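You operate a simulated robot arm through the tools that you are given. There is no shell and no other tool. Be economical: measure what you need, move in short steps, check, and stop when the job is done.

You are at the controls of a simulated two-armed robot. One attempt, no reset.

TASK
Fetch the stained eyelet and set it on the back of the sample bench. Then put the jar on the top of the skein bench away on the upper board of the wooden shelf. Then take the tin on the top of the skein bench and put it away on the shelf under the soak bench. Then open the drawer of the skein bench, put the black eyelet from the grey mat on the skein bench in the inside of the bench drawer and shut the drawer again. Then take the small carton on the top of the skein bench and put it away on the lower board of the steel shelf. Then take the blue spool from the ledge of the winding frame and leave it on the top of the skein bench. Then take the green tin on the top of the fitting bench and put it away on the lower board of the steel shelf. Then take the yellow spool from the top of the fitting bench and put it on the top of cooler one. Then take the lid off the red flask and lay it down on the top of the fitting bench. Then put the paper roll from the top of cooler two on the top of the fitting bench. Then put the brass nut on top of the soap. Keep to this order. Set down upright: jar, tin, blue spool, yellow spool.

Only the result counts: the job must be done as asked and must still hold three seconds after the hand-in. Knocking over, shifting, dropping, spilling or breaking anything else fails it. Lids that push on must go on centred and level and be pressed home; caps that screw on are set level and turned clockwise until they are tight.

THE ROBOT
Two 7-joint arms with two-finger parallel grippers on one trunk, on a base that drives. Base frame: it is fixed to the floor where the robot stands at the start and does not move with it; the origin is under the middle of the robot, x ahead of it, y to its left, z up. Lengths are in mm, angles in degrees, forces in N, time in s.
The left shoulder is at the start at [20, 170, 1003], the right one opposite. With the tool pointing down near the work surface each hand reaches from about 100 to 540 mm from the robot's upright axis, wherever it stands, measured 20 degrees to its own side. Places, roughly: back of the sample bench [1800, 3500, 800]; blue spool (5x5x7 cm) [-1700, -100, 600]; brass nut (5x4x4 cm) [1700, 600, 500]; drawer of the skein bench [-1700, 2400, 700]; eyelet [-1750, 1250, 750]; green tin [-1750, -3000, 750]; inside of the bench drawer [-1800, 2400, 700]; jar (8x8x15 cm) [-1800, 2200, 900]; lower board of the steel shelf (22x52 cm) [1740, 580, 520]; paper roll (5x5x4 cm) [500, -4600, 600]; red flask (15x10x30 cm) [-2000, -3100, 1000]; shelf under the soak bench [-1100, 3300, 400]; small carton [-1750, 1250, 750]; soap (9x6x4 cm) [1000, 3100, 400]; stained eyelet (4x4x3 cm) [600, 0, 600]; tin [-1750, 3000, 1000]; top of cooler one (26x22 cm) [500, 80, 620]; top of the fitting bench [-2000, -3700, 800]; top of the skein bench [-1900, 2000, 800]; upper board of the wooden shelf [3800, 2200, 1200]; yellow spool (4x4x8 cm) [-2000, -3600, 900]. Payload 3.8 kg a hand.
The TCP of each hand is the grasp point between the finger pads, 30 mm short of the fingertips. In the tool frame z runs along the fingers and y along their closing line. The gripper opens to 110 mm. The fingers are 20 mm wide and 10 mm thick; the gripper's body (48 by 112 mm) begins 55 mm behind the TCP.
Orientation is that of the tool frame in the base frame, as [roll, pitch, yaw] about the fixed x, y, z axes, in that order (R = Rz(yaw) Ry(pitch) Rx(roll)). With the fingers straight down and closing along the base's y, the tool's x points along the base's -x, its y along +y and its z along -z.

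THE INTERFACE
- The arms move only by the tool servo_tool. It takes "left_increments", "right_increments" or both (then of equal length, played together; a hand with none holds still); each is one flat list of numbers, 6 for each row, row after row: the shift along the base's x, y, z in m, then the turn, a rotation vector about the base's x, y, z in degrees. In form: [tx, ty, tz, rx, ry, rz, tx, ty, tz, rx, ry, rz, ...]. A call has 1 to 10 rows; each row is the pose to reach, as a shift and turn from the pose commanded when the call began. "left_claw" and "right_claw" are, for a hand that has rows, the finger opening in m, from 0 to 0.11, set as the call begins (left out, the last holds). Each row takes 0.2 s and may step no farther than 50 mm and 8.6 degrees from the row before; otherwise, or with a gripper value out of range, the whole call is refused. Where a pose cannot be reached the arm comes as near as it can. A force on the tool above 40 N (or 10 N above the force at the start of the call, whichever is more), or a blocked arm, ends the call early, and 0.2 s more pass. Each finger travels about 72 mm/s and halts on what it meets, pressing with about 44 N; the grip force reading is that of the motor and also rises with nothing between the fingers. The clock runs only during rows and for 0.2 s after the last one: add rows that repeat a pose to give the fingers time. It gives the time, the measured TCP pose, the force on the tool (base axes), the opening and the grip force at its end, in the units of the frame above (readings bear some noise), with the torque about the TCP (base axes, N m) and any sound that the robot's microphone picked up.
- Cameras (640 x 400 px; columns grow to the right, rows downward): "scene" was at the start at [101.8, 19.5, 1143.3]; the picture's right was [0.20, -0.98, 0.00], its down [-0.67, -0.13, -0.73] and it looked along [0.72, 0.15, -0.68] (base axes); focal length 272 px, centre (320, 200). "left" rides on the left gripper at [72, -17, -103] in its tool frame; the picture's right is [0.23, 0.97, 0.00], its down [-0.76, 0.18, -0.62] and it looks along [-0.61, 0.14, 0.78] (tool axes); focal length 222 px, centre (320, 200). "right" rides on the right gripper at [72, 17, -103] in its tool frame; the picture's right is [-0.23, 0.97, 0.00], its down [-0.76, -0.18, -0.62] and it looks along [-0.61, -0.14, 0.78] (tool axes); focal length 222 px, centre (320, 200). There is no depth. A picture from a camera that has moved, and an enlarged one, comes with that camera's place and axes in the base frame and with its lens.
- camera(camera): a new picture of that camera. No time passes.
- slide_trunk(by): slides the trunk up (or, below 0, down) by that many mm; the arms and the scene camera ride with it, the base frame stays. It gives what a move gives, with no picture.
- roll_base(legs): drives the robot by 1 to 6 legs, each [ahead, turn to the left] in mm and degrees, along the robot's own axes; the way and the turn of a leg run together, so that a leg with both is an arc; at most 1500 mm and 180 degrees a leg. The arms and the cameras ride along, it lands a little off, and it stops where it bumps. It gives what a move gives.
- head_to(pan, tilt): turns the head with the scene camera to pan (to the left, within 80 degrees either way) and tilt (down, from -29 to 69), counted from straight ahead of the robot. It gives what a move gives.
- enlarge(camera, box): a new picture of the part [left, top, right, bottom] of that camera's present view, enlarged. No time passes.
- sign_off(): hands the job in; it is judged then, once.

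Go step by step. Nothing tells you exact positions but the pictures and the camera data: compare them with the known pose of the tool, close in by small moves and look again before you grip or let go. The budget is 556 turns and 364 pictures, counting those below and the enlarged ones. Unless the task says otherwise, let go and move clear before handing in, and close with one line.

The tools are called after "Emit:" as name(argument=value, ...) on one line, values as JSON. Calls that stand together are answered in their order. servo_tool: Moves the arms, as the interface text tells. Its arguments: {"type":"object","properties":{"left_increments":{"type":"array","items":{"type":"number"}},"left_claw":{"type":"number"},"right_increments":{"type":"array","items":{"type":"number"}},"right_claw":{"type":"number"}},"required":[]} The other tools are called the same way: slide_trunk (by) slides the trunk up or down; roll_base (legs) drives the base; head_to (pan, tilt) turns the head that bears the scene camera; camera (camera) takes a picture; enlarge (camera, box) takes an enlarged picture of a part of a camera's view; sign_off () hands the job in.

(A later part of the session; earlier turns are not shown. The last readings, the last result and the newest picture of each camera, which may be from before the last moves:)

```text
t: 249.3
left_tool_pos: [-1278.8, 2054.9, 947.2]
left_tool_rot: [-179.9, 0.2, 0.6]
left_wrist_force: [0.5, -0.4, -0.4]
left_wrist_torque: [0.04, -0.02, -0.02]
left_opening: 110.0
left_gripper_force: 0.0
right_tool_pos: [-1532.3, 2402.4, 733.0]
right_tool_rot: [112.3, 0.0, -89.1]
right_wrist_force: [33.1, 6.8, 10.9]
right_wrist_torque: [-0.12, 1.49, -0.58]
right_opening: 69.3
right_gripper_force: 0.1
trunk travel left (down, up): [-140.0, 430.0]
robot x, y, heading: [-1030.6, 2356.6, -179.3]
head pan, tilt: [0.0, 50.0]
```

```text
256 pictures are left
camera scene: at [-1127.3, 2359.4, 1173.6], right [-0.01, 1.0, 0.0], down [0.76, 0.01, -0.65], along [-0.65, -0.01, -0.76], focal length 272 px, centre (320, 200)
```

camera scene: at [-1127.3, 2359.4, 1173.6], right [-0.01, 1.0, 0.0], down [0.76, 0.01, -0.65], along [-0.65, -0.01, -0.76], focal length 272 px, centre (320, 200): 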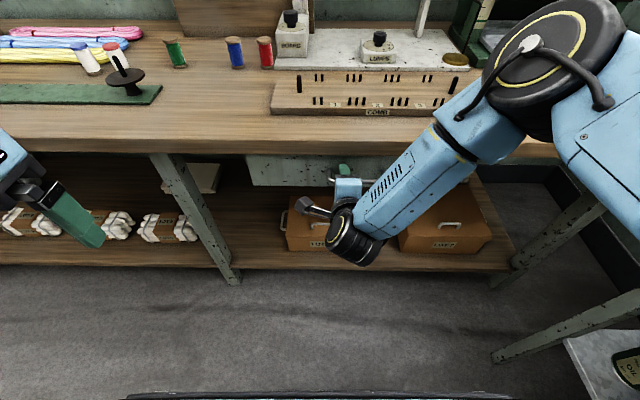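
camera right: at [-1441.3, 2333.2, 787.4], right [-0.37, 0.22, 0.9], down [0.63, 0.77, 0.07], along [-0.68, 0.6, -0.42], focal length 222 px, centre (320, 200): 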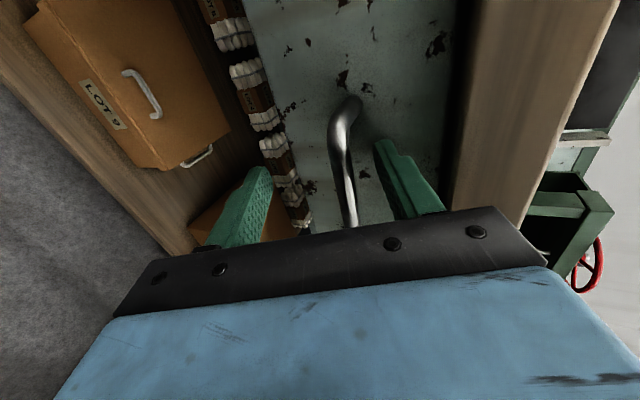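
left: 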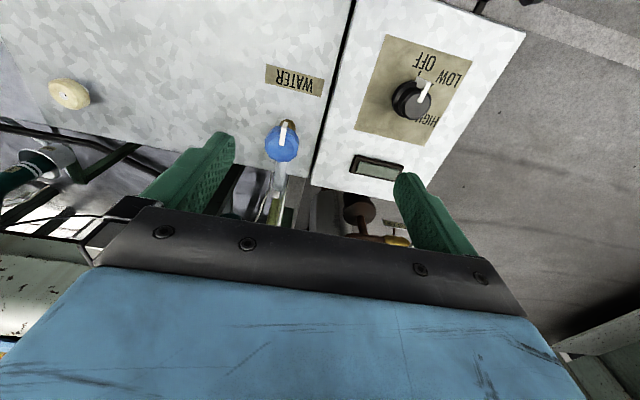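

The upper fingertip touches the drawer face, so the bar is already between the pads. I'll centre vertically and close.

Emit:
servo_tool(right_increments=[0.006, 0, 0.006, 0, 0, 0, 0.008, 0, 0.013, 0, 0, 0])

Emit:
servo_tool(right_increments=[0, 0, 0, 0, 0, 0, 0, 0, 0, 0, 0, 0, 0, 0, 0, 0, 0, 0, 0, 0, 0, 0, 0, 0, 0, 0, 0, 0, 0, 0], right_claw=0.0)

Emit:
camera(camera="right")

```text
t: 249.9
left_tool_pos: [-1282.0, 2053.4, 945.8]
left_tool_rot: [-179.8, 0.0, 0.7]
left_wrist_force: [-0.5, -0.4, -0.8]
left_wrist_torque: [-0.01, -0.01, 0.03]
left_opening: 109.9
left_gripper_force: 0.0
right_tool_pos: [-1528.9, 2403.7, 745.1]
right_tool_rot: [112.2, 0.0, -89.1]
right_wrist_force: [-0.1, -1.0, 0.3]
right_wrist_torque: [-0.03, 0.02, 0.02]
right_opening: 69.9
right_gripper_force: 0.0
trunk travel left (down, up): [-140.0, 430.0]
robot x, y, heading: [-1032.6, 2356.0, -179.4]
head pan, tilt: [0.0, 50.0]
```

```text
t: 251.1
left_tool_pos: [-1279.4, 2053.6, 948.4]
left_tool_rot: [-179.9, 0.0, 0.7]
left_wrist_force: [0.4, 0.7, 0.0]
left_wrist_torque: [0.02, -0.01, -0.02]
left_opening: 110.0
left_gripper_force: 0.0
right_tool_pos: [-1528.7, 2403.0, 750.1]
right_tool_rot: [111.6, -0.1, -89.1]
right_wrist_force: [-0.9, 1.5, 34.6]
right_wrist_torque: [-0.76, 0.48, -0.03]
right_opening: 11.8
right_gripper_force: 45.3
trunk travel left (down, up): [-140.0, 430.0]
robot x, y, heading: [-1032.3, 2355.1, -179.2]
head pan, tilt: [0.0, 50.0]
```

```text
255 pictures are left
camera right: at [-1437.1, 2332.8, 803.6], right [-0.36, 0.22, 0.91], down [0.63, 0.77, 0.06], along [-0.68, 0.6, -0.42], focal length 222 px, centre (320, 200)
```

right: 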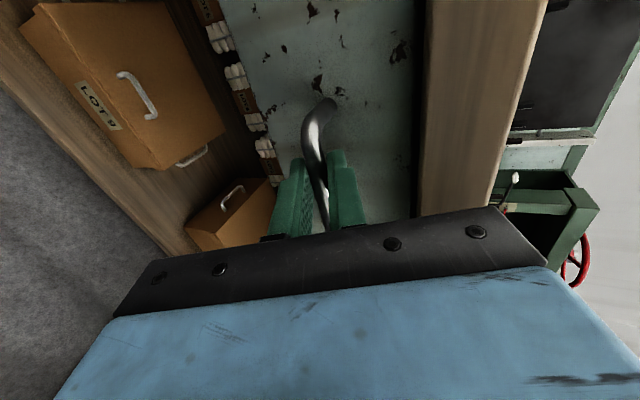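

Emit:
servo_tool(right_increments=[0, 0, 0.004, 0, 0, 0, 0, 0, 0.006, 0, 0, 0])

Emit:
roll_base(legs=[[-60, 0]])

Emit:
camera(camera="scene")

```text
t: 251.7
left_tool_pos: [-1280.9, 2053.8, 946.5]
left_tool_rot: [-179.9, 0.0, 0.7]
left_wrist_force: [0.1, -0.7, -0.4]
left_wrist_torque: [0.07, 0.02, 0.0]
left_opening: 109.9
left_gripper_force: 0.0
right_tool_pos: [-1526.3, 2402.6, 750.8]
right_tool_rot: [112.4, 0.1, -89.0]
right_wrist_force: [-1.0, -2.0, 13.6]
right_wrist_torque: [-0.57, 0.22, -0.71]
right_opening: 11.9
right_gripper_force: 45.3
trunk travel left (down, up): [-140.0, 430.0]
robot x, y, heading: [-1037.8, 2355.2, -179.3]
head pan, tilt: [0.0, 50.0]
```

```text
t: 252.7
left_tool_pos: [-1220.5, 2054.4, 946.7]
left_tool_rot: [-179.9, 0.1, 0.7]
left_wrist_force: [-0.1, 0.6, 0.1]
left_wrist_torque: [0.03, 0.04, 0.03]
left_opening: 110.1
left_gripper_force: 0.1
right_tool_pos: [-1465.9, 2402.4, 750.9]
right_tool_rot: [112.5, 0.0, -88.8]
right_wrist_force: [1.2, -5.3, 1.8]
right_wrist_torque: [-0.69, 0.01, -0.36]
right_opening: 11.7
right_gripper_force: 45.3
trunk travel left (down, up): [-140.0, 430.0]
robot x, y, heading: [-972.5, 2356.7, -179.5]
head pan, tilt: [0.0, 50.0]
```

```text
254 pictures are left
camera scene: at [-1070.8, 2359.1, 1173.1], right [-0.01, 1.0, 0.0], down [0.77, 0.01, -0.64], along [-0.64, -0.01, -0.77], focal length 272 px, centre (320, 200)
```

scene: 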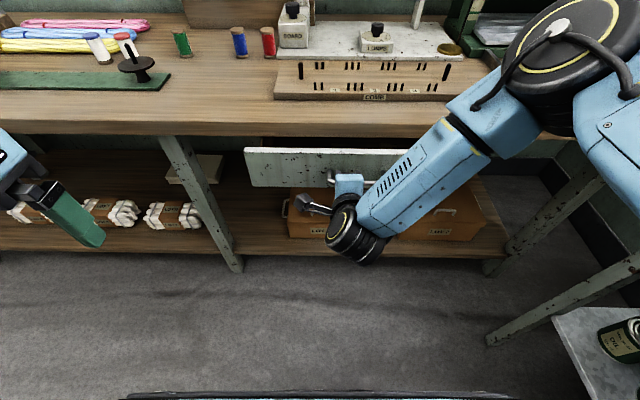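

The drawer is sliding out. I'll pull it farther.

Emit:
roll_base(legs=[[-110, 0]])

Emit:
camera(camera="scene")

```text
t: 253.9
left_tool_pos: [-1110.7, 2056.4, 946.0]
left_tool_rot: [-179.8, 0.1, 0.8]
left_wrist_force: [1.2, 0.7, 0.6]
left_wrist_torque: [0.0, 0.04, 0.0]
left_opening: 110.0
left_gripper_force: 0.0
right_tool_pos: [-1355.5, 2403.2, 751.2]
right_tool_rot: [112.5, -0.1, -88.5]
right_wrist_force: [0.9, -12.9, -0.5]
right_wrist_torque: [-1.0, 0.03, 0.19]
right_opening: 11.8
right_gripper_force: 45.0
trunk travel left (down, up): [-140.0, 430.0]
robot x, y, heading: [-859.9, 2356.2, -179.3]
head pan, tilt: [0.0, 50.0]
```

```text
253 pictures are left
camera scene: at [-959.8, 2359.7, 1173.2], right [-0.01, 1.0, 0.0], down [0.77, 0.01, -0.64], along [-0.64, -0.01, -0.77], focal length 272 px, centre (320, 200)
```

scene: 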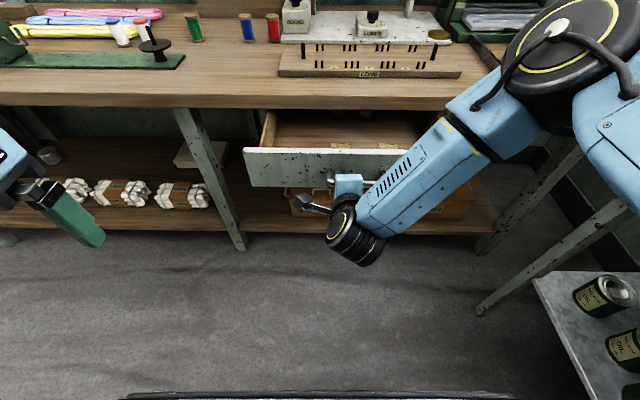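

Emit:
roll_base(legs=[[-60, 0]])

Emit:
enlarge(camera="scene", box=[220, 80, 460, 220])

```text
t: 254.8
left_tool_pos: [-1049.9, 2056.4, 946.3]
left_tool_rot: [-179.8, 0.1, 0.8]
left_wrist_force: [0.0, 0.8, 0.5]
left_wrist_torque: [-0.02, 0.03, 0.02]
left_opening: 110.3
left_gripper_force: 0.0
right_tool_pos: [-1293.7, 2403.3, 749.5]
right_tool_rot: [112.6, -0.2, -88.5]
right_wrist_force: [0.6, -13.2, -1.6]
right_wrist_torque: [-0.92, 0.03, 0.22]
right_opening: 11.8
right_gripper_force: 44.9
trunk travel left (down, up): [-140.0, 430.0]
robot x, y, heading: [-799.4, 2363.3, -179.5]
head pan, tilt: [0.0, 50.0]
```

```text
2.67 times, centred on (340, 150) of scene
camera zoom: at [-899.7, 2360.4, 1173.2], right [-0.01, 1.0, 0.0], down [0.77, 0.01, -0.64], along [-0.64, -0.01, -0.77], focal length 726 px, centre (267, 333)
```

zoom: 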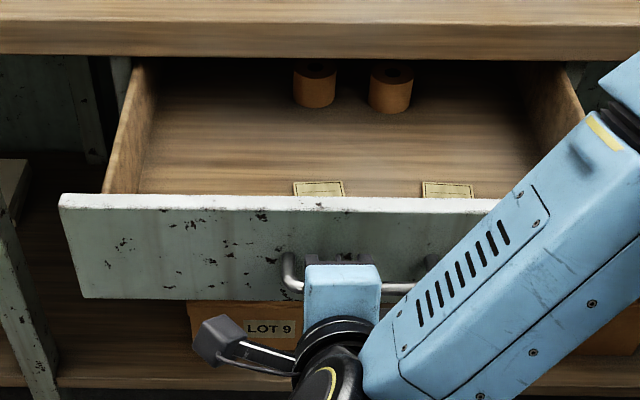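

The drawer is open about 230 mm, with two small rolls at its back. I'll release the handle and back off.

Emit:
servo_tool(right_increments=[0, 0, 0, 0, 0, 0, 0, 0, 0, 0, 0, 0, 0, 0, 0, 0, 0, 0, 0, 0, 0, 0, 0, 0], right_claw=0.07)

Emit:
roll_base(legs=[[-250, 0]])

Emit:
camera(camera="scene")

```text
t: 255.8
left_tool_pos: [-1050.6, 2057.2, 946.6]
left_tool_rot: [-179.9, 0.1, 0.7]
left_wrist_force: [0.6, -0.3, 0.3]
left_wrist_torque: [0.02, 0.0, 0.0]
left_opening: 110.0
left_gripper_force: 0.1
right_tool_pos: [-1294.3, 2402.7, 750.7]
right_tool_rot: [112.6, -0.4, -88.5]
right_wrist_force: [0.2, -0.3, 0.6]
right_wrist_torque: [0.0, -0.02, 0.02]
right_opening: 70.3
right_gripper_force: 0.0
trunk travel left (down, up): [-140.0, 430.0]
robot x, y, heading: [-804.6, 2360.8, -179.5]
head pan, tilt: [0.0, 50.0]
```

```text
t: 257.7
left_tool_pos: [-803.0, 2059.5, 947.1]
left_tool_rot: [-180.0, 0.1, 0.7]
left_wrist_force: [0.2, -0.6, 0.8]
left_wrist_torque: [0.0, -0.02, 0.0]
left_opening: 110.2
left_gripper_force: 0.1
right_tool_pos: [-1046.2, 2406.1, 750.9]
right_tool_rot: [112.6, -0.3, -88.6]
right_wrist_force: [0.5, -1.1, 0.4]
right_wrist_torque: [-0.01, -0.01, 0.02]
right_opening: 70.0
right_gripper_force: 0.0
trunk travel left (down, up): [-140.0, 430.0]
robot x, y, heading: [-553.2, 2361.2, -179.6]
head pan, tilt: [0.0, 50.0]
```

```text
251 pictures are left
camera scene: at [-651.0, 2364.1, 1173.2], right [-0.01, 1.0, 0.0], down [0.77, 0.01, -0.64], along [-0.64, -0.01, -0.77], focal length 272 px, centre (320, 200)
```

scene: 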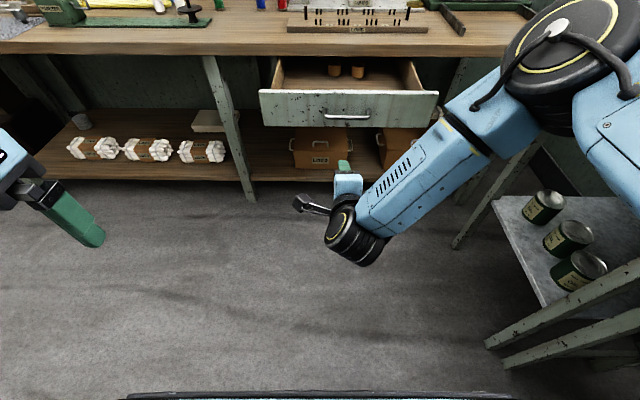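

Now for the black eyelet on the mat, around [-1748, 1313]. I'll raise the right hand out of the way and drive along the bench.

Emit:
servo_tool(right_increments=[0.02, 0.0, 0.04, 0, 0, 0, 0.04, 0.0, 0.08, 0, 0, 0, 0.06, 0.0, 0.12, 0, 0, 0, 0.08, 0.0, 0.16, 0, 0, 0, 0.08, 0, 0.2, 0, 0, 0, 0.08, 0, 0.24, 0, 0, 0])

Emit:
roll_base(legs=[[0, 80], [850, 0], [0, -80]])

Emit:
head_to(pan=0, tilt=30)

Emit:
camera(camera="scene")

```text
t: 259.1
left_tool_pos: [-801.9, 2059.9, 946.9]
left_tool_rot: [-180.0, 0.1, 0.6]
left_wrist_force: [0.1, 0.1, 0.7]
left_wrist_torque: [0.02, -0.02, -0.02]
left_opening: 110.1
left_gripper_force: 0.1
right_tool_pos: [-967.7, 2407.0, 991.8]
right_tool_rot: [112.7, -0.2, -88.5]
right_wrist_force: [0.9, 0.9, -0.2]
right_wrist_torque: [0.02, 0.02, 0.0]
right_opening: 69.7
right_gripper_force: 0.0
trunk travel left (down, up): [-140.0, 430.0]
robot x, y, heading: [-552.6, 2363.4, -179.5]
head pan, tilt: [0.0, 50.0]
```

```text
t: 270.4
left_tool_pos: [-989.3, 1249.7, 946.0]
left_tool_rot: [-179.9, 0.0, -2.5]
left_wrist_force: [0.2, -0.3, -0.3]
left_wrist_torque: [0.0, -0.01, 0.0]
left_opening: 110.2
left_gripper_force: 0.2
right_tool_pos: [-1135.2, 1604.3, 990.3]
right_tool_rot: [112.6, -0.3, -91.7]
right_wrist_force: [-0.3, -0.6, -0.1]
right_wrist_torque: [-0.01, 0.0, 0.01]
right_opening: 70.1
right_gripper_force: 0.0
trunk travel left (down, up): [-140.0, 430.0]
robot x, y, heading: [-721.0, 1539.4, 177.3]
head pan, tilt: [0.0, 50.0]
```

```text
t: 271.2
left_tool_pos: [-989.4, 1247.4, 946.3]
left_tool_rot: [-179.8, 0.0, -2.4]
left_wrist_force: [0.3, -0.5, 0.5]
left_wrist_torque: [-0.01, -0.01, 0.03]
left_opening: 110.1
left_gripper_force: 0.1
right_tool_pos: [-1135.1, 1604.0, 990.8]
right_tool_rot: [112.6, -0.3, -91.7]
right_wrist_force: [-0.7, 0.4, -0.7]
right_wrist_torque: [-0.02, -0.02, 0.04]
right_opening: 70.1
right_gripper_force: 0.1
trunk travel left (down, up): [-140.0, 430.0]
robot x, y, heading: [-722.2, 1538.6, 177.3]
head pan, tilt: [0.0, 30.0]
```

```text
250 pictures are left
camera scene: at [-834.5, 1544.9, 1202.6], right [0.05, 1.0, 0.0], down [0.5, -0.02, -0.87], along [-0.86, 0.04, -0.5], focal length 272 px, centre (320, 200)
```

scene: 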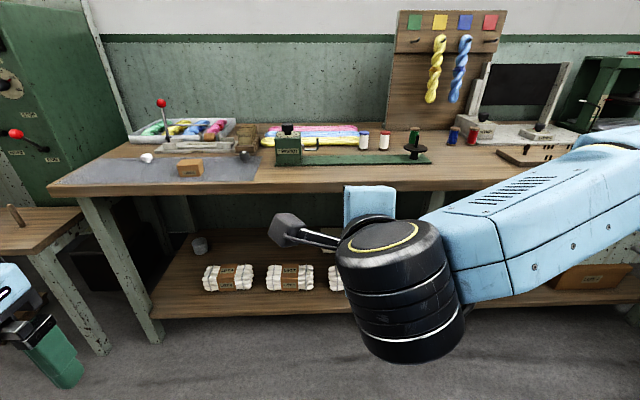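

Emit:
enlarge(camera="scene", box=[110, 110, 300, 220])

```text
3.37 times, centred on (205, 165) of scene
camera zoom: at [-834.5, 1544.9, 1202.6], right [0.05, 1.0, 0.0], down [0.5, -0.02, -0.87], along [-0.86, 0.04, -0.5], focal length 917 px, centre (707, 318)
```

zoom: 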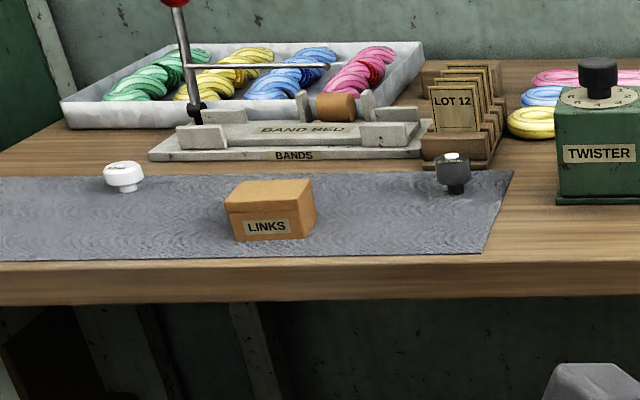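

Emit:
roll_base(legs=[[480, 0]])

Emit:
head_to(pan=20, tilt=45)

Emit:
camera(camera="scene")

Emit:
camera(camera="left")

```text
t: 274.0
left_tool_pos: [-1467.3, 1268.2, 947.1]
left_tool_rot: [-179.8, 0.1, -2.3]
left_wrist_force: [0.4, -0.2, -0.2]
left_wrist_torque: [0.0, -0.06, 0.0]
left_opening: 110.0
left_gripper_force: 0.0
right_tool_pos: [-1613.1, 1623.2, 990.6]
right_tool_rot: [112.6, -0.2, -91.4]
right_wrist_force: [0.0, -0.4, -0.3]
right_wrist_torque: [-0.03, 0.0, 0.02]
right_opening: 70.0
right_gripper_force: 0.0
trunk travel left (down, up): [-140.0, 430.0]
robot x, y, heading: [-1200.6, 1556.7, 177.6]
head pan, tilt: [0.0, 30.0]
```

```text
t: 274.9
left_tool_pos: [-1464.4, 1269.0, 946.3]
left_tool_rot: [-179.9, 0.0, -2.4]
left_wrist_force: [0.1, -0.4, 0.2]
left_wrist_torque: [0.0, 0.01, 0.03]
left_opening: 110.0
left_gripper_force: 0.0
right_tool_pos: [-1614.1, 1622.9, 990.0]
right_tool_rot: [112.6, -0.2, -91.5]
right_wrist_force: [-0.5, 0.5, 0.0]
right_wrist_torque: [0.03, -0.02, 0.02]
right_opening: 70.1
right_gripper_force: 0.1
trunk travel left (down, up): [-140.0, 430.0]
robot x, y, heading: [-1201.6, 1558.1, 177.5]
head pan, tilt: [20.0, 45.0]
```

```text
248 pictures are left
camera scene: at [-1300.6, 1537.1, 1180.1], right [-0.3, 0.95, 0.0], down [0.67, 0.21, -0.71], along [-0.67, -0.21, -0.71], focal length 272 px, centre (320, 200)
```

scene: 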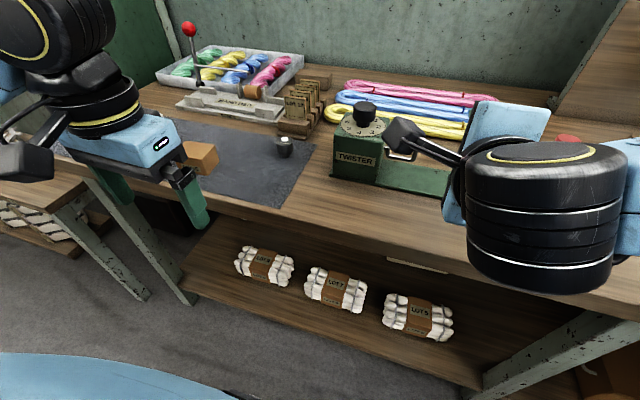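

```text
247 pictures are left
camera left: at [-1392.5, 1282.7, 1050.7], right [0.19, -0.98, 0.0], down [-0.77, -0.15, 0.62], along [-0.61, -0.12, -0.78], focal length 222 px, centre (320, 200)
```

left: 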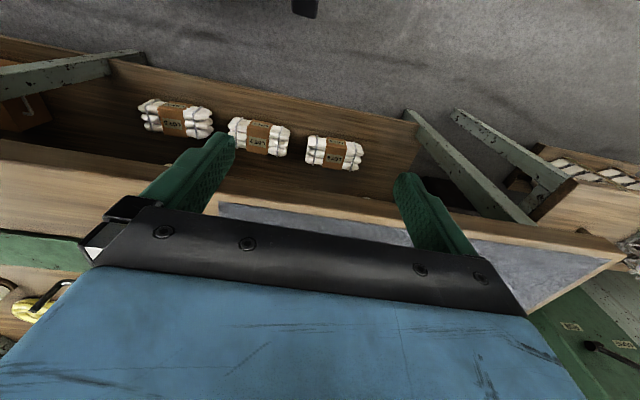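

Emit:
servo_tool(left_increments=[-0.045, 0.01, 0.02, 0, 0, 0, -0.09, 0.02, 0.03, 0, 0, 0, -0.135, 0.03, 0.03, 0, 0, 0, -0.18, 0.04, 0.03, 0, 0, 0, -0.225, 0.05, 0.03, 0, 0, 0, -0.255, 0.057, 0.03, 0, 0, 0, -0.255, 0.057, 0.03, 0, 0, 0], left_claw=0.07)

Emit:
camera(camera="left")

Emit:
camera(camera="scene")

```text
refused: row 1 steps farther than a row can; nothing moved
```

```text
246 pictures are left
camera left: at [-1392.5, 1282.7, 1050.7], right [0.19, -0.98, 0.0], down [-0.77, -0.15, 0.62], along [-0.61, -0.12, -0.78], focal length 222 px, centre (320, 200)
```

left: 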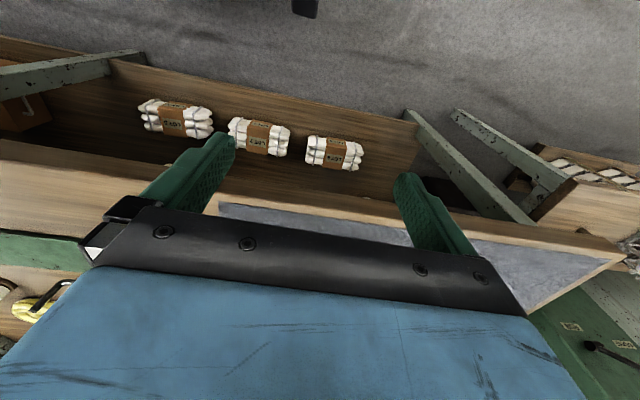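

```text
245 pictures are left
camera scene: at [-1300.6, 1537.1, 1180.1], right [-0.3, 0.95, 0.0], down [0.67, 0.21, -0.71], along [-0.67, -0.21, -0.71], focal length 272 px, centre (320, 200)
```

scene: 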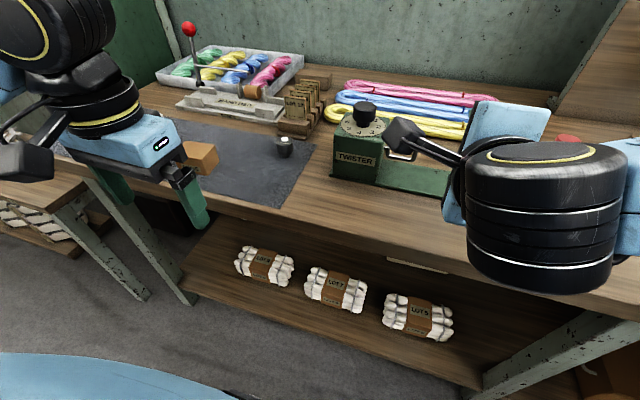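

Row length was over the limit, so I'll use smaller rows.

Emit:
servo_tool(left_increments=[-0.03, 0.008, 0.02, 0, 0, 0, -0.07, 0.016, 0.03, 0, 0, 0, -0.11, 0.026, 0.03, 0, 0, 0, -0.15, 0.036, 0.03, 0, 0, 0, -0.19, 0.046, 0.03, 0, 0, 0, -0.23, 0.057, 0.03, 0, 0, 0, -0.255, 0.057, 0.03, 0, 0, 0, -0.255, 0.057, 0.03, 0, 0, 0], left_claw=0.07)

Emit:
camera(camera="left")

Emit:
camera(camera="scene")

```text
t: 276.7
left_tool_pos: [-1721.2, 1324.5, 974.9]
left_tool_rot: [-179.9, -0.1, -2.3]
left_wrist_force: [0.3, -0.6, 0.4]
left_wrist_torque: [-0.01, 0.0, 0.02]
left_opening: 69.5
left_gripper_force: 0.1
right_tool_pos: [-1613.5, 1622.8, 991.5]
right_tool_rot: [112.6, -0.2, -91.5]
right_wrist_force: [0.0, 0.0, -0.6]
right_wrist_torque: [0.02, 0.03, -0.01]
right_opening: 69.7
right_gripper_force: 0.1
trunk travel left (down, up): [-140.0, 430.0]
robot x, y, heading: [-1202.4, 1560.0, 177.5]
head pan, tilt: [20.0, 45.0]
```

```text
244 pictures are left
camera left: at [-1646.7, 1338.7, 1079.1], right [0.19, -0.98, 0.0], down [-0.77, -0.15, 0.62], along [-0.61, -0.12, -0.78], focal length 222 px, centre (320, 200)
```

left: 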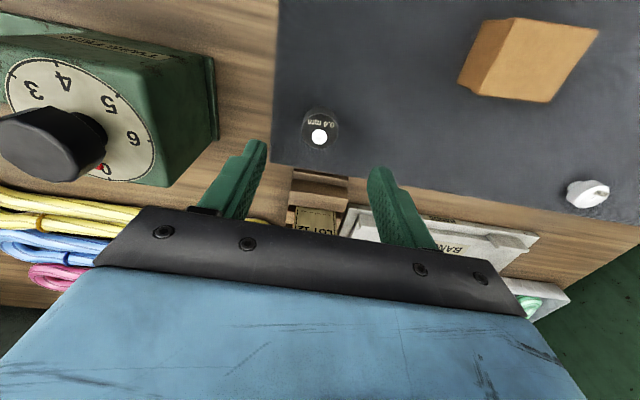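

```text
243 pictures are left
camera scene: at [-1300.5, 1537.0, 1180.1], right [-0.3, 0.95, 0.0], down [0.67, 0.21, -0.71], along [-0.67, -0.21, -0.71], focal length 272 px, centre (320, 200)
```

scene: 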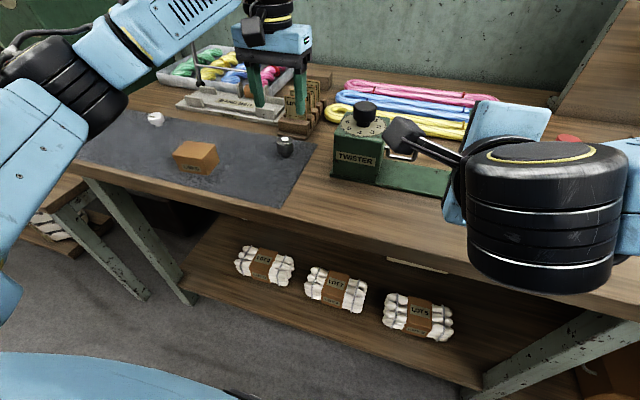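

Emit:
servo_tool(left_increments=[-0.009, -0.003, -0.04, 0, 0, 0, -0.009, -0.003, -0.075, 0, 0, 0, -0.009, -0.003, -0.09, 0, 0, 0, -0.009, -0.003, -0.09, 0, 0, 0])

Emit:
camera(camera="left")

```text
t: 277.7
left_tool_pos: [-1729.2, 1321.7, 886.6]
left_tool_rot: [-179.9, -0.1, -2.3]
left_wrist_force: [-0.7, 0.2, 0.1]
left_wrist_torque: [0.0, 0.03, 0.02]
left_opening: 70.2
left_gripper_force: 0.0
right_tool_pos: [-1612.4, 1622.5, 990.7]
right_tool_rot: [112.7, -0.2, -91.5]
right_wrist_force: [-0.3, 0.1, 0.7]
right_wrist_torque: [-0.02, 0.03, 0.0]
right_opening: 70.1
right_gripper_force: 0.1
trunk travel left (down, up): [-140.0, 430.0]
robot x, y, heading: [-1199.0, 1559.1, 177.6]
head pan, tilt: [20.0, 45.0]
```

```text
242 pictures are left
camera left: at [-1655.3, 1335.6, 989.8], right [0.19, -0.98, 0.0], down [-0.77, -0.15, 0.62], along [-0.61, -0.12, -0.78], focal length 222 px, centre (320, 200)
```

left: 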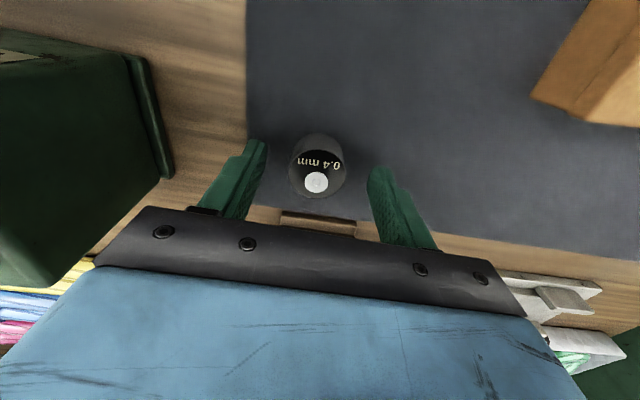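

Emit:
servo_tool(left_increments=[0, 0, -0.008, 0, 0, 0, 0, 0, -0.01, 0, 0, 0])

Emit:
servo_tool(left_increments=[0, 0, 0, 0, 0, 0, 0, 0, 0, 0, 0, 0, 0, 0, 0, 0, 0, 0, 0, 0, 0, 0, 0, 0], left_claw=0.015)

Emit:
servo_tool(left_increments=[0, 0, 0.045, 0, 0, 0, 0, 0, 0.09, 0, 0, 0, 0, 0, 0.13, 0, 0, 0])

Emit:
camera(camera="left")

```text
t: 278.3
left_tool_pos: [-1729.2, 1322.6, 876.6]
left_tool_rot: [-180.0, -0.1, -2.2]
left_wrist_force: [-1.1, 0.5, 0.5]
left_wrist_torque: [0.01, 0.01, 0.0]
left_opening: 70.0
left_gripper_force: 0.0
right_tool_pos: [-1613.1, 1623.9, 991.1]
right_tool_rot: [112.6, -0.2, -91.5]
right_wrist_force: [0.5, 0.4, -0.7]
right_wrist_torque: [-0.01, 0.0, -0.01]
right_opening: 70.0
right_gripper_force: 0.0
trunk travel left (down, up): [-140.0, 430.0]
robot x, y, heading: [-1200.0, 1557.4, 177.6]
head pan, tilt: [20.0, 45.0]
```

```text
t: 279.3
left_tool_pos: [-1728.9, 1322.0, 878.0]
left_tool_rot: [-179.8, 0.0, -2.3]
left_wrist_force: [0.0, 0.2, 0.0]
left_wrist_torque: [0.0, -0.03, -0.02]
left_opening: 32.5
left_gripper_force: 44.0
right_tool_pos: [-1613.3, 1621.9, 991.5]
right_tool_rot: [112.6, -0.2, -91.5]
right_wrist_force: [-0.1, 0.0, -0.7]
right_wrist_torque: [-0.02, -0.02, 0.01]
right_opening: 69.7
right_gripper_force: 0.0
trunk travel left (down, up): [-140.0, 430.0]
robot x, y, heading: [-1196.4, 1558.0, 177.7]
head pan, tilt: [20.0, 45.0]
```

```text
t: 280.1
left_tool_pos: [-1730.1, 1320.8, 1007.6]
left_tool_rot: [-179.9, 0.1, -2.2]
left_wrist_force: [-0.3, 0.0, -0.5]
left_wrist_torque: [-0.06, 0.01, 0.0]
left_opening: 32.7
left_gripper_force: 44.2
right_tool_pos: [-1612.5, 1623.7, 990.4]
right_tool_rot: [112.6, -0.2, -91.6]
right_wrist_force: [-0.2, 0.1, 0.5]
right_wrist_torque: [-0.01, -0.01, -0.04]
right_opening: 69.6
right_gripper_force: 0.0
trunk travel left (down, up): [-140.0, 430.0]
robot x, y, heading: [-1199.9, 1559.2, 177.8]
head pan, tilt: [20.0, 45.0]
```

```text
241 pictures are left
camera left: at [-1656.2, 1335.5, 1111.3], right [0.19, -0.98, 0.0], down [-0.77, -0.15, 0.62], along [-0.61, -0.12, -0.78], focal length 222 px, centre (320, 200)
```

left: 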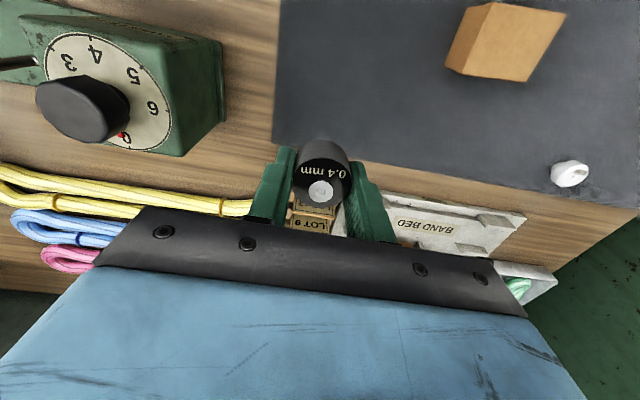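

Held. I'll retract and bring it to the open drawer.

Emit:
roll_base(legs=[[-450, 0]])

Emit:
servo_tool(left_increments=[0.045, -0.01, 0.005, 0, 0, 0, 0.09, -0.02, 0.01, 0, 0, 0, 0.135, -0.03, 0.015, 0, 0, 0, 0.18, -0.035, 0.02, 0, 0, 0, 0.2, -0.035, 0.02, 0, 0, 0])

Emit:
roll_base(legs=[[0, -85], [880, 0], [0, 86]])

Emit:
head_to(pan=0, tilt=45)

Emit:
camera(camera="scene")

```text
t: 282.8
left_tool_pos: [-1277.8, 1301.0, 1006.7]
left_tool_rot: [180.0, 0.0, -2.0]
left_wrist_force: [0.8, 0.4, -0.8]
left_wrist_torque: [-0.04, 0.0, 0.0]
left_opening: 32.5
left_gripper_force: 43.5
right_tool_pos: [-1160.5, 1603.3, 991.1]
right_tool_rot: [112.7, -0.3, -91.3]
right_wrist_force: [0.2, -0.1, 0.2]
right_wrist_torque: [-0.03, -0.02, -0.02]
right_opening: 69.9
right_gripper_force: 0.0
trunk travel left (down, up): [-140.0, 430.0]
robot x, y, heading: [-746.4, 1538.2, 177.9]
head pan, tilt: [20.0, 45.0]
```

```text
t: 284.0
left_tool_pos: [-1076.3, 1265.6, 1027.5]
left_tool_rot: [-179.9, -0.1, -2.1]
left_wrist_force: [0.1, 0.0, -0.9]
left_wrist_torque: [-0.03, -0.01, 0.01]
left_opening: 32.7
left_gripper_force: 43.4
right_tool_pos: [-1161.3, 1604.0, 989.8]
right_tool_rot: [112.6, -0.2, -91.4]
right_wrist_force: [0.3, -0.3, 1.2]
right_wrist_torque: [0.0, 0.01, 0.03]
right_opening: 69.8
right_gripper_force: 0.0
trunk travel left (down, up): [-140.0, 430.0]
robot x, y, heading: [-748.8, 1541.1, 178.0]
head pan, tilt: [20.0, 45.0]
```

```text
t: 295.9
left_tool_pos: [-1095.6, 2131.7, 1028.2]
left_tool_rot: [-179.9, -0.1, -2.5]
left_wrist_force: [0.2, 0.7, -0.4]
left_wrist_torque: [0.0, 0.0, -0.03]
left_opening: 32.7
left_gripper_force: 43.5
right_tool_pos: [-1176.8, 2470.4, 989.9]
right_tool_rot: [112.6, -0.3, -91.8]
right_wrist_force: [-0.4, -0.1, 0.9]
right_wrist_torque: [0.0, 0.01, 0.03]
right_opening: 69.9
right_gripper_force: 0.0
trunk travel left (down, up): [-140.0, 430.0]
robot x, y, heading: [-767.2, 2401.1, 177.6]
head pan, tilt: [20.0, 45.0]
```

```text
t: 296.8
left_tool_pos: [-1095.5, 2131.0, 1027.1]
left_tool_rot: [-179.8, 0.1, -2.5]
left_wrist_force: [0.1, 0.2, -0.2]
left_wrist_torque: [-0.03, -0.02, -0.02]
left_opening: 32.4
left_gripper_force: 44.1
right_tool_pos: [-1178.4, 2470.1, 990.7]
right_tool_rot: [112.6, -0.4, -91.7]
right_wrist_force: [-1.4, 0.3, 0.0]
right_wrist_torque: [0.01, 0.02, 0.0]
right_opening: 69.9
right_gripper_force: 0.1
trunk travel left (down, up): [-140.0, 430.0]
robot x, y, heading: [-766.4, 2403.0, 177.3]
head pan, tilt: [0.0, 45.0]
```

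```text
240 pictures are left
camera scene: at [-868.7, 2410.6, 1180.1], right [0.05, 1.0, 0.0], down [0.71, -0.03, -0.71], along [-0.71, 0.03, -0.71], focal length 272 px, centre (320, 200)
```

scene: 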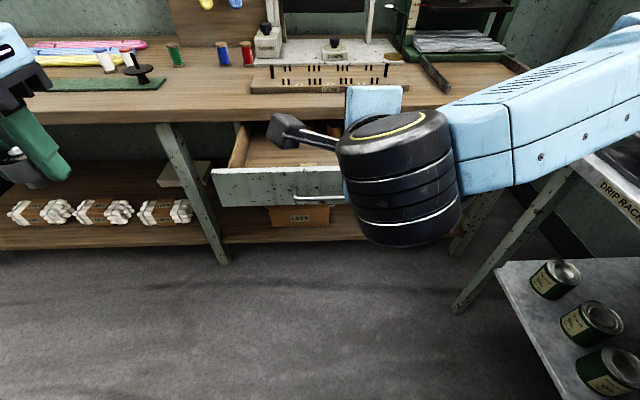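

Emit:
servo_tool(right_increments=[0, 0.03, 0, 0, 0, 0, 0, 0.06, 0, 0, 0, 0, 0, 0.08, 0, 0, 0, 0])

Emit:
roll_base(legs=[[230, 0]])

Emit:
servo_tool(left_increments=[-0.02, 0.035, 0, 0, 0, 0, -0.04, 0.07, 0, 0, 0, 0, -0.06, 0.105, 0, 0, 0, 0, -0.09, 0.13, 0, 0, 0, 0, -0.12, 0.15, 0, 0, 0, 0, -0.12, 0.15, 0, 0, 0, 0])

Emit:
camera(camera="left")

Emit:
camera(camera="scene")

```text
t: 297.6
left_tool_pos: [-1095.2, 2132.6, 1026.5]
left_tool_rot: [-180.0, 0.1, -2.6]
left_wrist_force: [-0.7, 0.1, -0.5]
left_wrist_torque: [0.03, 0.0, -0.04]
left_opening: 32.5
left_gripper_force: 43.8
right_tool_pos: [-1179.7, 2549.9, 993.9]
right_tool_rot: [112.6, -0.2, -91.7]
right_wrist_force: [0.3, -0.3, 0.7]
right_wrist_torque: [0.01, 0.0, -0.05]
right_opening: 69.9
right_gripper_force: 0.2
trunk travel left (down, up): [-140.0, 430.0]
robot x, y, heading: [-767.0, 2404.5, 177.2]
head pan, tilt: [0.0, 45.0]
```

```text
t: 299.3
left_tool_pos: [-1322.8, 2141.8, 1026.7]
left_tool_rot: [-179.9, 0.0, -2.5]
left_wrist_force: [-0.2, 0.4, -0.7]
left_wrist_torque: [0.02, -0.05, 0.03]
left_opening: 32.5
left_gripper_force: 44.0
right_tool_pos: [-1407.2, 2559.1, 992.8]
right_tool_rot: [112.6, -0.2, -91.7]
right_wrist_force: [-0.2, -0.2, 1.3]
right_wrist_torque: [0.01, -0.02, 0.01]
right_opening: 69.8
right_gripper_force: 0.0
trunk travel left (down, up): [-140.0, 430.0]
robot x, y, heading: [-992.6, 2413.0, 177.4]
head pan, tilt: [0.0, 45.0]
```

```text
t: 300.7
left_tool_pos: [-1441.4, 2292.9, 1028.5]
left_tool_rot: [-179.9, 0.0, -2.6]
left_wrist_force: [0.1, -0.2, 0.0]
left_wrist_torque: [0.0, 0.04, 0.03]
left_opening: 32.6
left_gripper_force: 44.2
right_tool_pos: [-1407.2, 2559.2, 992.9]
right_tool_rot: [112.7, -0.3, -91.7]
right_wrist_force: [1.0, -0.6, 0.1]
right_wrist_torque: [0.01, 0.01, -0.03]
right_opening: 70.1
right_gripper_force: 0.0
trunk travel left (down, up): [-140.0, 430.0]
robot x, y, heading: [-994.2, 2413.9, 177.3]
head pan, tilt: [0.0, 45.0]
```

```text
239 pictures are left
camera left: at [-1367.6, 2307.0, 1132.2], right [0.18, -0.98, 0.0], down [-0.77, -0.15, 0.62], along [-0.61, -0.11, -0.78], focal length 222 px, centre (320, 200)
```

left: 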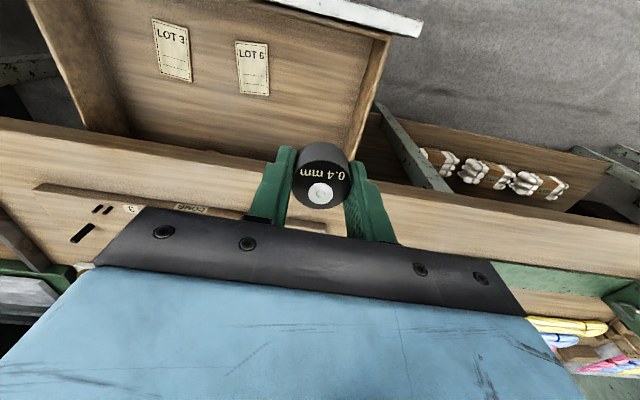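

```text
238 pictures are left
camera scene: at [-1096.2, 2420.8, 1180.1], right [0.04, 1.0, 0.0], down [0.71, -0.03, -0.71], along [-0.71, 0.03, -0.71], focal length 272 px, centre (320, 200)
```

scene: 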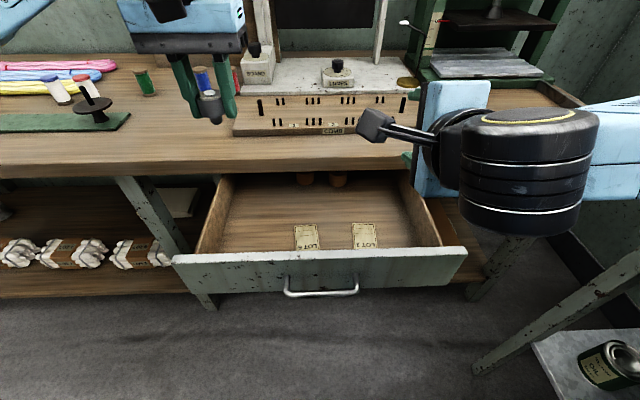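

The drawer floor is at about z 729. I'll lower the eyelet inside at [-1450, 2330].

Emit:
servo_tool(left_increments=[0, 0.02, -0.03, 0, 0, 0, 0, 0.037, -0.07, 0, 0, 0, 0, 0.037, -0.115, 0, 0, 0, 0, 0.037, -0.16, 0, 0, 0, 0, 0.037, -0.2, 0, 0, 0, 0, 0.037, -0.23, 0, 0, 0, 0, 0.037, -0.24, 0, 0, 0, 0, 0.037, -0.24, 0, 0, 0])

Emit:
camera(camera="scene")

Emit:
camera(camera="left")

```text
t: 302.5
left_tool_pos: [-1442.9, 2329.6, 786.7]
left_tool_rot: [-179.9, 0.0, -2.5]
left_wrist_force: [-0.2, 0.8, -0.6]
left_wrist_torque: [0.01, 0.0, 0.0]
left_opening: 32.4
left_gripper_force: 43.8
right_tool_pos: [-1406.5, 2559.4, 993.2]
right_tool_rot: [112.6, -0.2, -91.7]
right_wrist_force: [0.5, -0.4, 0.3]
right_wrist_torque: [-0.01, -0.01, 0.0]
right_opening: 70.0
right_gripper_force: 0.0
trunk travel left (down, up): [-140.0, 430.0]
robot x, y, heading: [-992.9, 2410.2, 177.3]
head pan, tilt: [0.0, 45.0]
```

```text
237 pictures are left
camera scene: at [-1096.3, 2420.9, 1180.1], right [0.04, 1.0, 0.0], down [0.71, -0.03, -0.71], along [-0.71, 0.03, -0.71], focal length 272 px, centre (320, 200)
```

scene: 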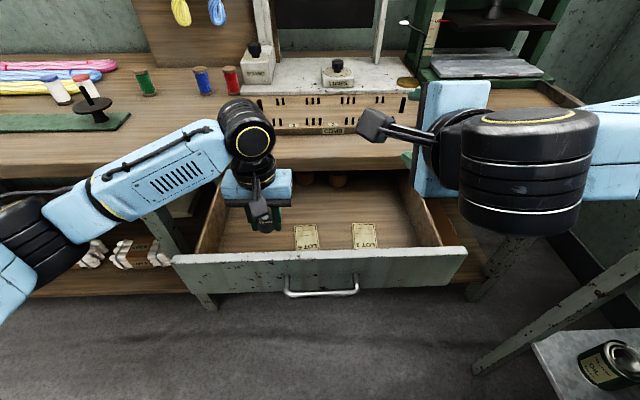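

```text
236 pictures are left
camera left: at [-1368.5, 2343.0, 890.9], right [0.18, -0.98, 0.0], down [-0.77, -0.15, 0.62], along [-0.61, -0.11, -0.78], focal length 222 px, centre (320, 200)
```

left: 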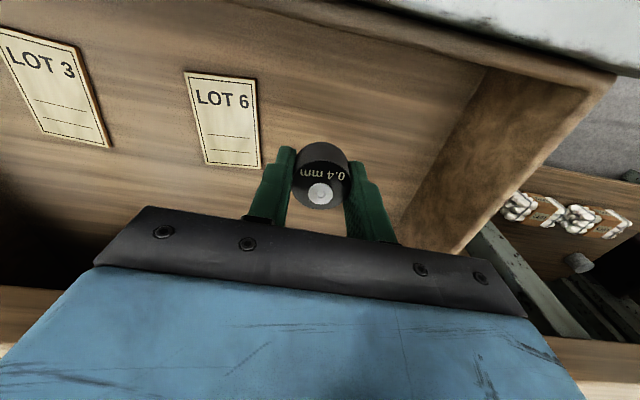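

Emit:
servo_tool(left_increments=[0, 0, -0.01, 0, 0, 0, 0, 0, -0.016, 0, 0, 0])

Emit:
servo_tool(left_increments=[0, 0, -0.005, 0, 0, 0, 0, 0, -0.009, 0, 0, 0])

```text
t: 303.1
left_tool_pos: [-1443.3, 2328.1, 771.6]
left_tool_rot: [-179.9, 0.0, -2.5]
left_wrist_force: [-1.0, 0.0, 0.4]
left_wrist_torque: [0.01, 0.0, -0.02]
left_opening: 32.5
left_gripper_force: 43.6
right_tool_pos: [-1405.9, 2560.1, 992.9]
right_tool_rot: [112.5, -0.2, -91.7]
right_wrist_force: [-0.3, 0.8, -0.1]
right_wrist_torque: [0.03, 0.04, 0.0]
right_opening: 69.9
right_gripper_force: 0.1
trunk travel left (down, up): [-140.0, 430.0]
robot x, y, heading: [-995.8, 2414.4, 177.4]
head pan, tilt: [0.0, 45.0]
```

```text
t: 303.7
left_tool_pos: [-1441.2, 2326.8, 763.1]
left_tool_rot: [-179.9, 0.0, -2.4]
left_wrist_force: [-0.8, -0.1, 0.3]
left_wrist_torque: [-0.02, -0.02, -0.01]
left_opening: 32.8
left_gripper_force: 44.0
right_tool_pos: [-1406.5, 2559.7, 994.0]
right_tool_rot: [112.6, -0.2, -91.7]
right_wrist_force: [-1.3, 0.0, 0.0]
right_wrist_torque: [-0.01, 0.0, 0.01]
right_opening: 69.9
right_gripper_force: 0.0
trunk travel left (down, up): [-140.0, 430.0]
robot x, y, heading: [-995.7, 2413.4, 177.3]
head pan, tilt: [0.0, 45.0]
```

Emit:
servo_tool(left_increments=[0, 0, -0.006, 0, 0, 0, 0, 0, -0.012, 0, 0, 0])

Emit:
servo_tool(left_increments=[0, 0, -0.005, 0, 0, 0, 0, 0, -0.01, 0, 0, 0])

Emit:
camera(camera="left")

```text
t: 304.3
left_tool_pos: [-1441.8, 2329.2, 749.5]
left_tool_rot: [-180.0, 0.0, -2.5]
left_wrist_force: [-1.1, 1.0, -0.8]
left_wrist_torque: [0.01, -0.01, -0.02]
left_opening: 32.5
left_gripper_force: 44.3
right_tool_pos: [-1406.9, 2559.2, 993.0]
right_tool_rot: [112.6, -0.1, -91.7]
right_wrist_force: [1.1, 0.4, 0.5]
right_wrist_torque: [0.0, -0.01, 0.01]
right_opening: 70.2
right_gripper_force: 0.0
trunk travel left (down, up): [-140.0, 430.0]
robot x, y, heading: [-992.2, 2414.7, 177.3]
head pan, tilt: [0.0, 45.0]
```

```text
t: 304.9
left_tool_pos: [-1443.6, 2329.6, 744.4]
left_tool_rot: [-179.7, 0.5, -2.4]
left_wrist_force: [0.0, -4.2, 26.5]
left_wrist_torque: [-0.18, -0.07, 0.01]
left_opening: 32.7
left_gripper_force: 44.1
right_tool_pos: [-1405.2, 2559.3, 993.4]
right_tool_rot: [112.5, -0.2, -91.6]
right_wrist_force: [0.6, -0.1, -0.1]
right_wrist_torque: [0.02, 0.01, -0.01]
right_opening: 70.2
right_gripper_force: 0.1
trunk travel left (down, up): [-140.0, 430.0]
robot x, y, heading: [-993.3, 2415.2, 177.7]
head pan, tilt: [0.0, 45.0]
```

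```text
235 pictures are left
camera left: at [-1368.4, 2342.7, 847.7], right [0.19, -0.98, -0.01], down [-0.76, -0.15, 0.63], along [-0.62, -0.11, -0.78], focal length 222 px, centre (320, 200)
```

left: 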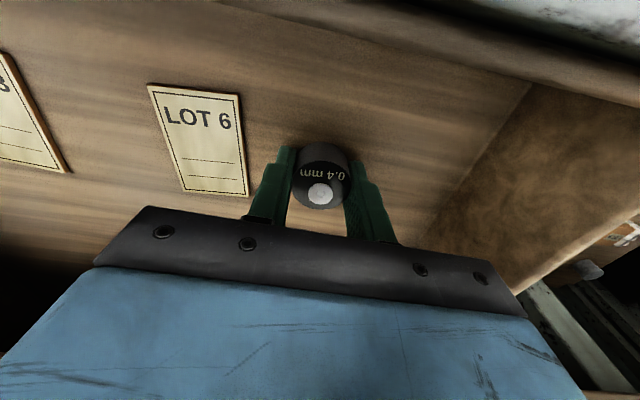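

Floor contact. I'll release and lift out.

Emit:
servo_tool(left_increments=[0, 0, 0.003, 0, 0, 0, 0, 0, 0.003, 0, 0, 0, 0, 0, 0.003, 0, 0, 0], left_claw=0.06)

Emit:
servo_tool(left_increments=[0, 0, 0.045, 0, 0, 0, 0, 0, 0.09, 0, 0, 0, 0, 0, 0.135, 0, 0, 0, 0, 0, 0.18, 0, 0, 0, 0.02, -0.02, 0.22, 0, 0, 0, 0.05, -0.05, 0.24, 0, 0, 0, 0.08, -0.08, 0.26, 0, 0, 0, 0.11, -0.11, 0.26, 0, 0, 0])

Emit:
camera(camera="scene")

```text
t: 305.7
left_tool_pos: [-1441.2, 2330.4, 744.1]
left_tool_rot: [-179.9, 0.0, -2.5]
left_wrist_force: [-0.1, -0.1, 1.2]
left_wrist_torque: [0.03, -0.01, 0.03]
left_opening: 60.0
left_gripper_force: 0.0
right_tool_pos: [-1407.2, 2559.7, 992.6]
right_tool_rot: [112.7, -0.2, -91.7]
right_wrist_force: [0.1, -0.5, -0.1]
right_wrist_torque: [-0.02, 0.01, 0.02]
right_opening: 70.1
right_gripper_force: 0.0
trunk travel left (down, up): [-140.0, 430.0]
robot x, y, heading: [-994.7, 2409.9, 177.4]
head pan, tilt: [0.0, 45.0]
```

```text
t: 307.5
left_tool_pos: [-1330.9, 2216.6, 1003.4]
left_tool_rot: [-179.9, 0.0, -2.5]
left_wrist_force: [-1.0, -1.3, 0.5]
left_wrist_torque: [0.01, 0.0, -0.02]
left_opening: 60.1
left_gripper_force: 0.0
right_tool_pos: [-1406.8, 2560.0, 993.0]
right_tool_rot: [112.6, -0.3, -91.7]
right_wrist_force: [0.1, 0.1, 0.7]
right_wrist_torque: [-0.02, -0.01, -0.03]
right_opening: 70.0
right_gripper_force: 0.0
trunk travel left (down, up): [-140.0, 430.0]
robot x, y, heading: [-993.3, 2408.6, 177.5]
head pan, tilt: [0.0, 45.0]
```

```text
234 pictures are left
camera scene: at [-1095.9, 2420.4, 1180.1], right [0.04, 1.0, 0.0], down [0.71, -0.03, -0.71], along [-0.71, 0.03, -0.71], focal length 272 px, centre (320, 200)
```

scene: 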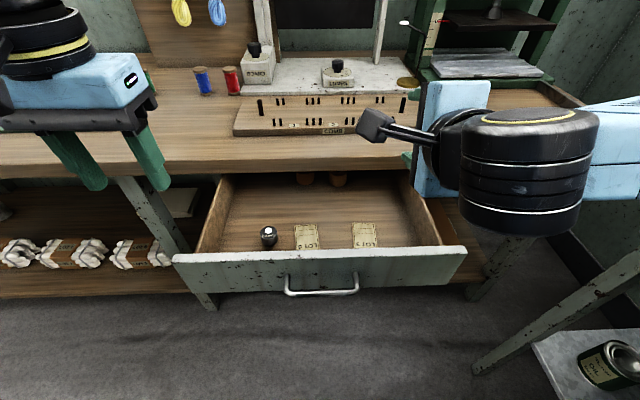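

The black eyelet is inside. To shut the drawer I'll push its face above the handle with the closed right fingers.

Emit:
roll_base(legs=[[-230, 0]])

Emit:
servo_tool(right_increments=[-0.02, -0.03, -0.03, 0, 0, 0, -0.04, -0.06, -0.06, 0, 0, 0, -0.06, -0.09, -0.09, 0, 0, 0, -0.075, -0.115, -0.12, 0, 0, 0, -0.08, -0.125, -0.16, 0, 0, 0, -0.08, -0.125, -0.205, 0, 0, 0, -0.08, -0.125, -0.205, 0, 0, 0], right_claw=0.0)

Emit:
camera(camera="scene")

Emit:
camera(camera="right")

```text
t: 309.2
left_tool_pos: [-1100.2, 2207.8, 1003.1]
left_tool_rot: [-179.9, 0.0, -2.5]
left_wrist_force: [-0.3, -0.7, 1.0]
left_wrist_torque: [0.01, 0.01, -0.01]
left_opening: 60.0
left_gripper_force: 0.1
right_tool_pos: [-1175.9, 2549.3, 993.1]
right_tool_rot: [112.6, -0.3, -91.7]
right_wrist_force: [0.7, 0.9, 1.0]
right_wrist_torque: [0.01, 0.02, -0.01]
right_opening: 69.7
right_gripper_force: 0.1
trunk travel left (down, up): [-140.0, 430.0]
robot x, y, heading: [-762.6, 2404.5, 177.5]
head pan, tilt: [0.0, 45.0]
```

```text
t: 310.8
left_tool_pos: [-1100.5, 2207.5, 1002.4]
left_tool_rot: [180.0, 0.0, -2.6]
left_wrist_force: [-0.4, 0.2, 0.5]
left_wrist_torque: [0.0, 0.0, -0.02]
left_opening: 60.2
left_gripper_force: 0.0
right_tool_pos: [-1255.1, 2423.0, 789.9]
right_tool_rot: [112.6, -0.2, -91.7]
right_wrist_force: [0.0, 0.4, 0.2]
right_wrist_torque: [0.0, 0.02, -0.02]
right_opening: 0.0
right_gripper_force: 37.8
trunk travel left (down, up): [-140.0, 430.0]
robot x, y, heading: [-763.0, 2402.5, 177.4]
head pan, tilt: [0.0, 45.0]
```

```text
233 pictures are left
camera scene: at [-864.9, 2410.5, 1180.1], right [0.05, 1.0, 0.0], down [0.71, -0.03, -0.71], along [-0.71, 0.03, -0.71], focal length 272 px, centre (320, 200)
```

scene: 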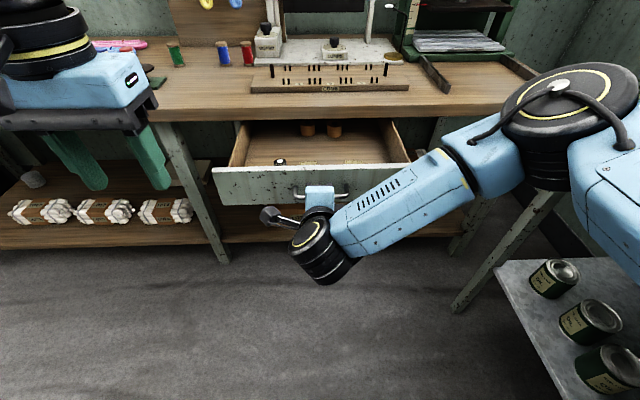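

```text
232 pictures are left
camera right: at [-1167.9, 2349.2, 844.6], right [-0.37, 0.24, 0.9], down [0.67, 0.74, 0.07], along [-0.65, 0.62, -0.43], focal length 222 px, centre (320, 200)
```

right: 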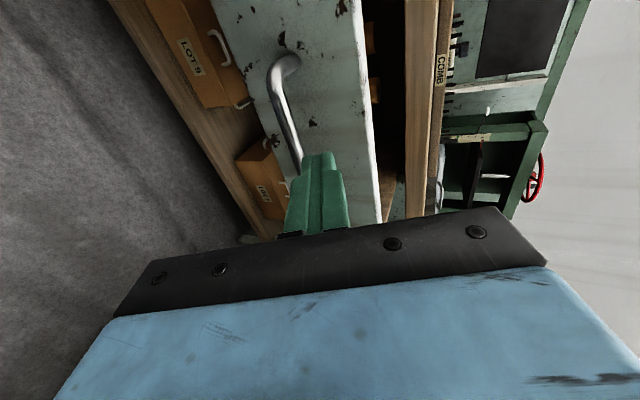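

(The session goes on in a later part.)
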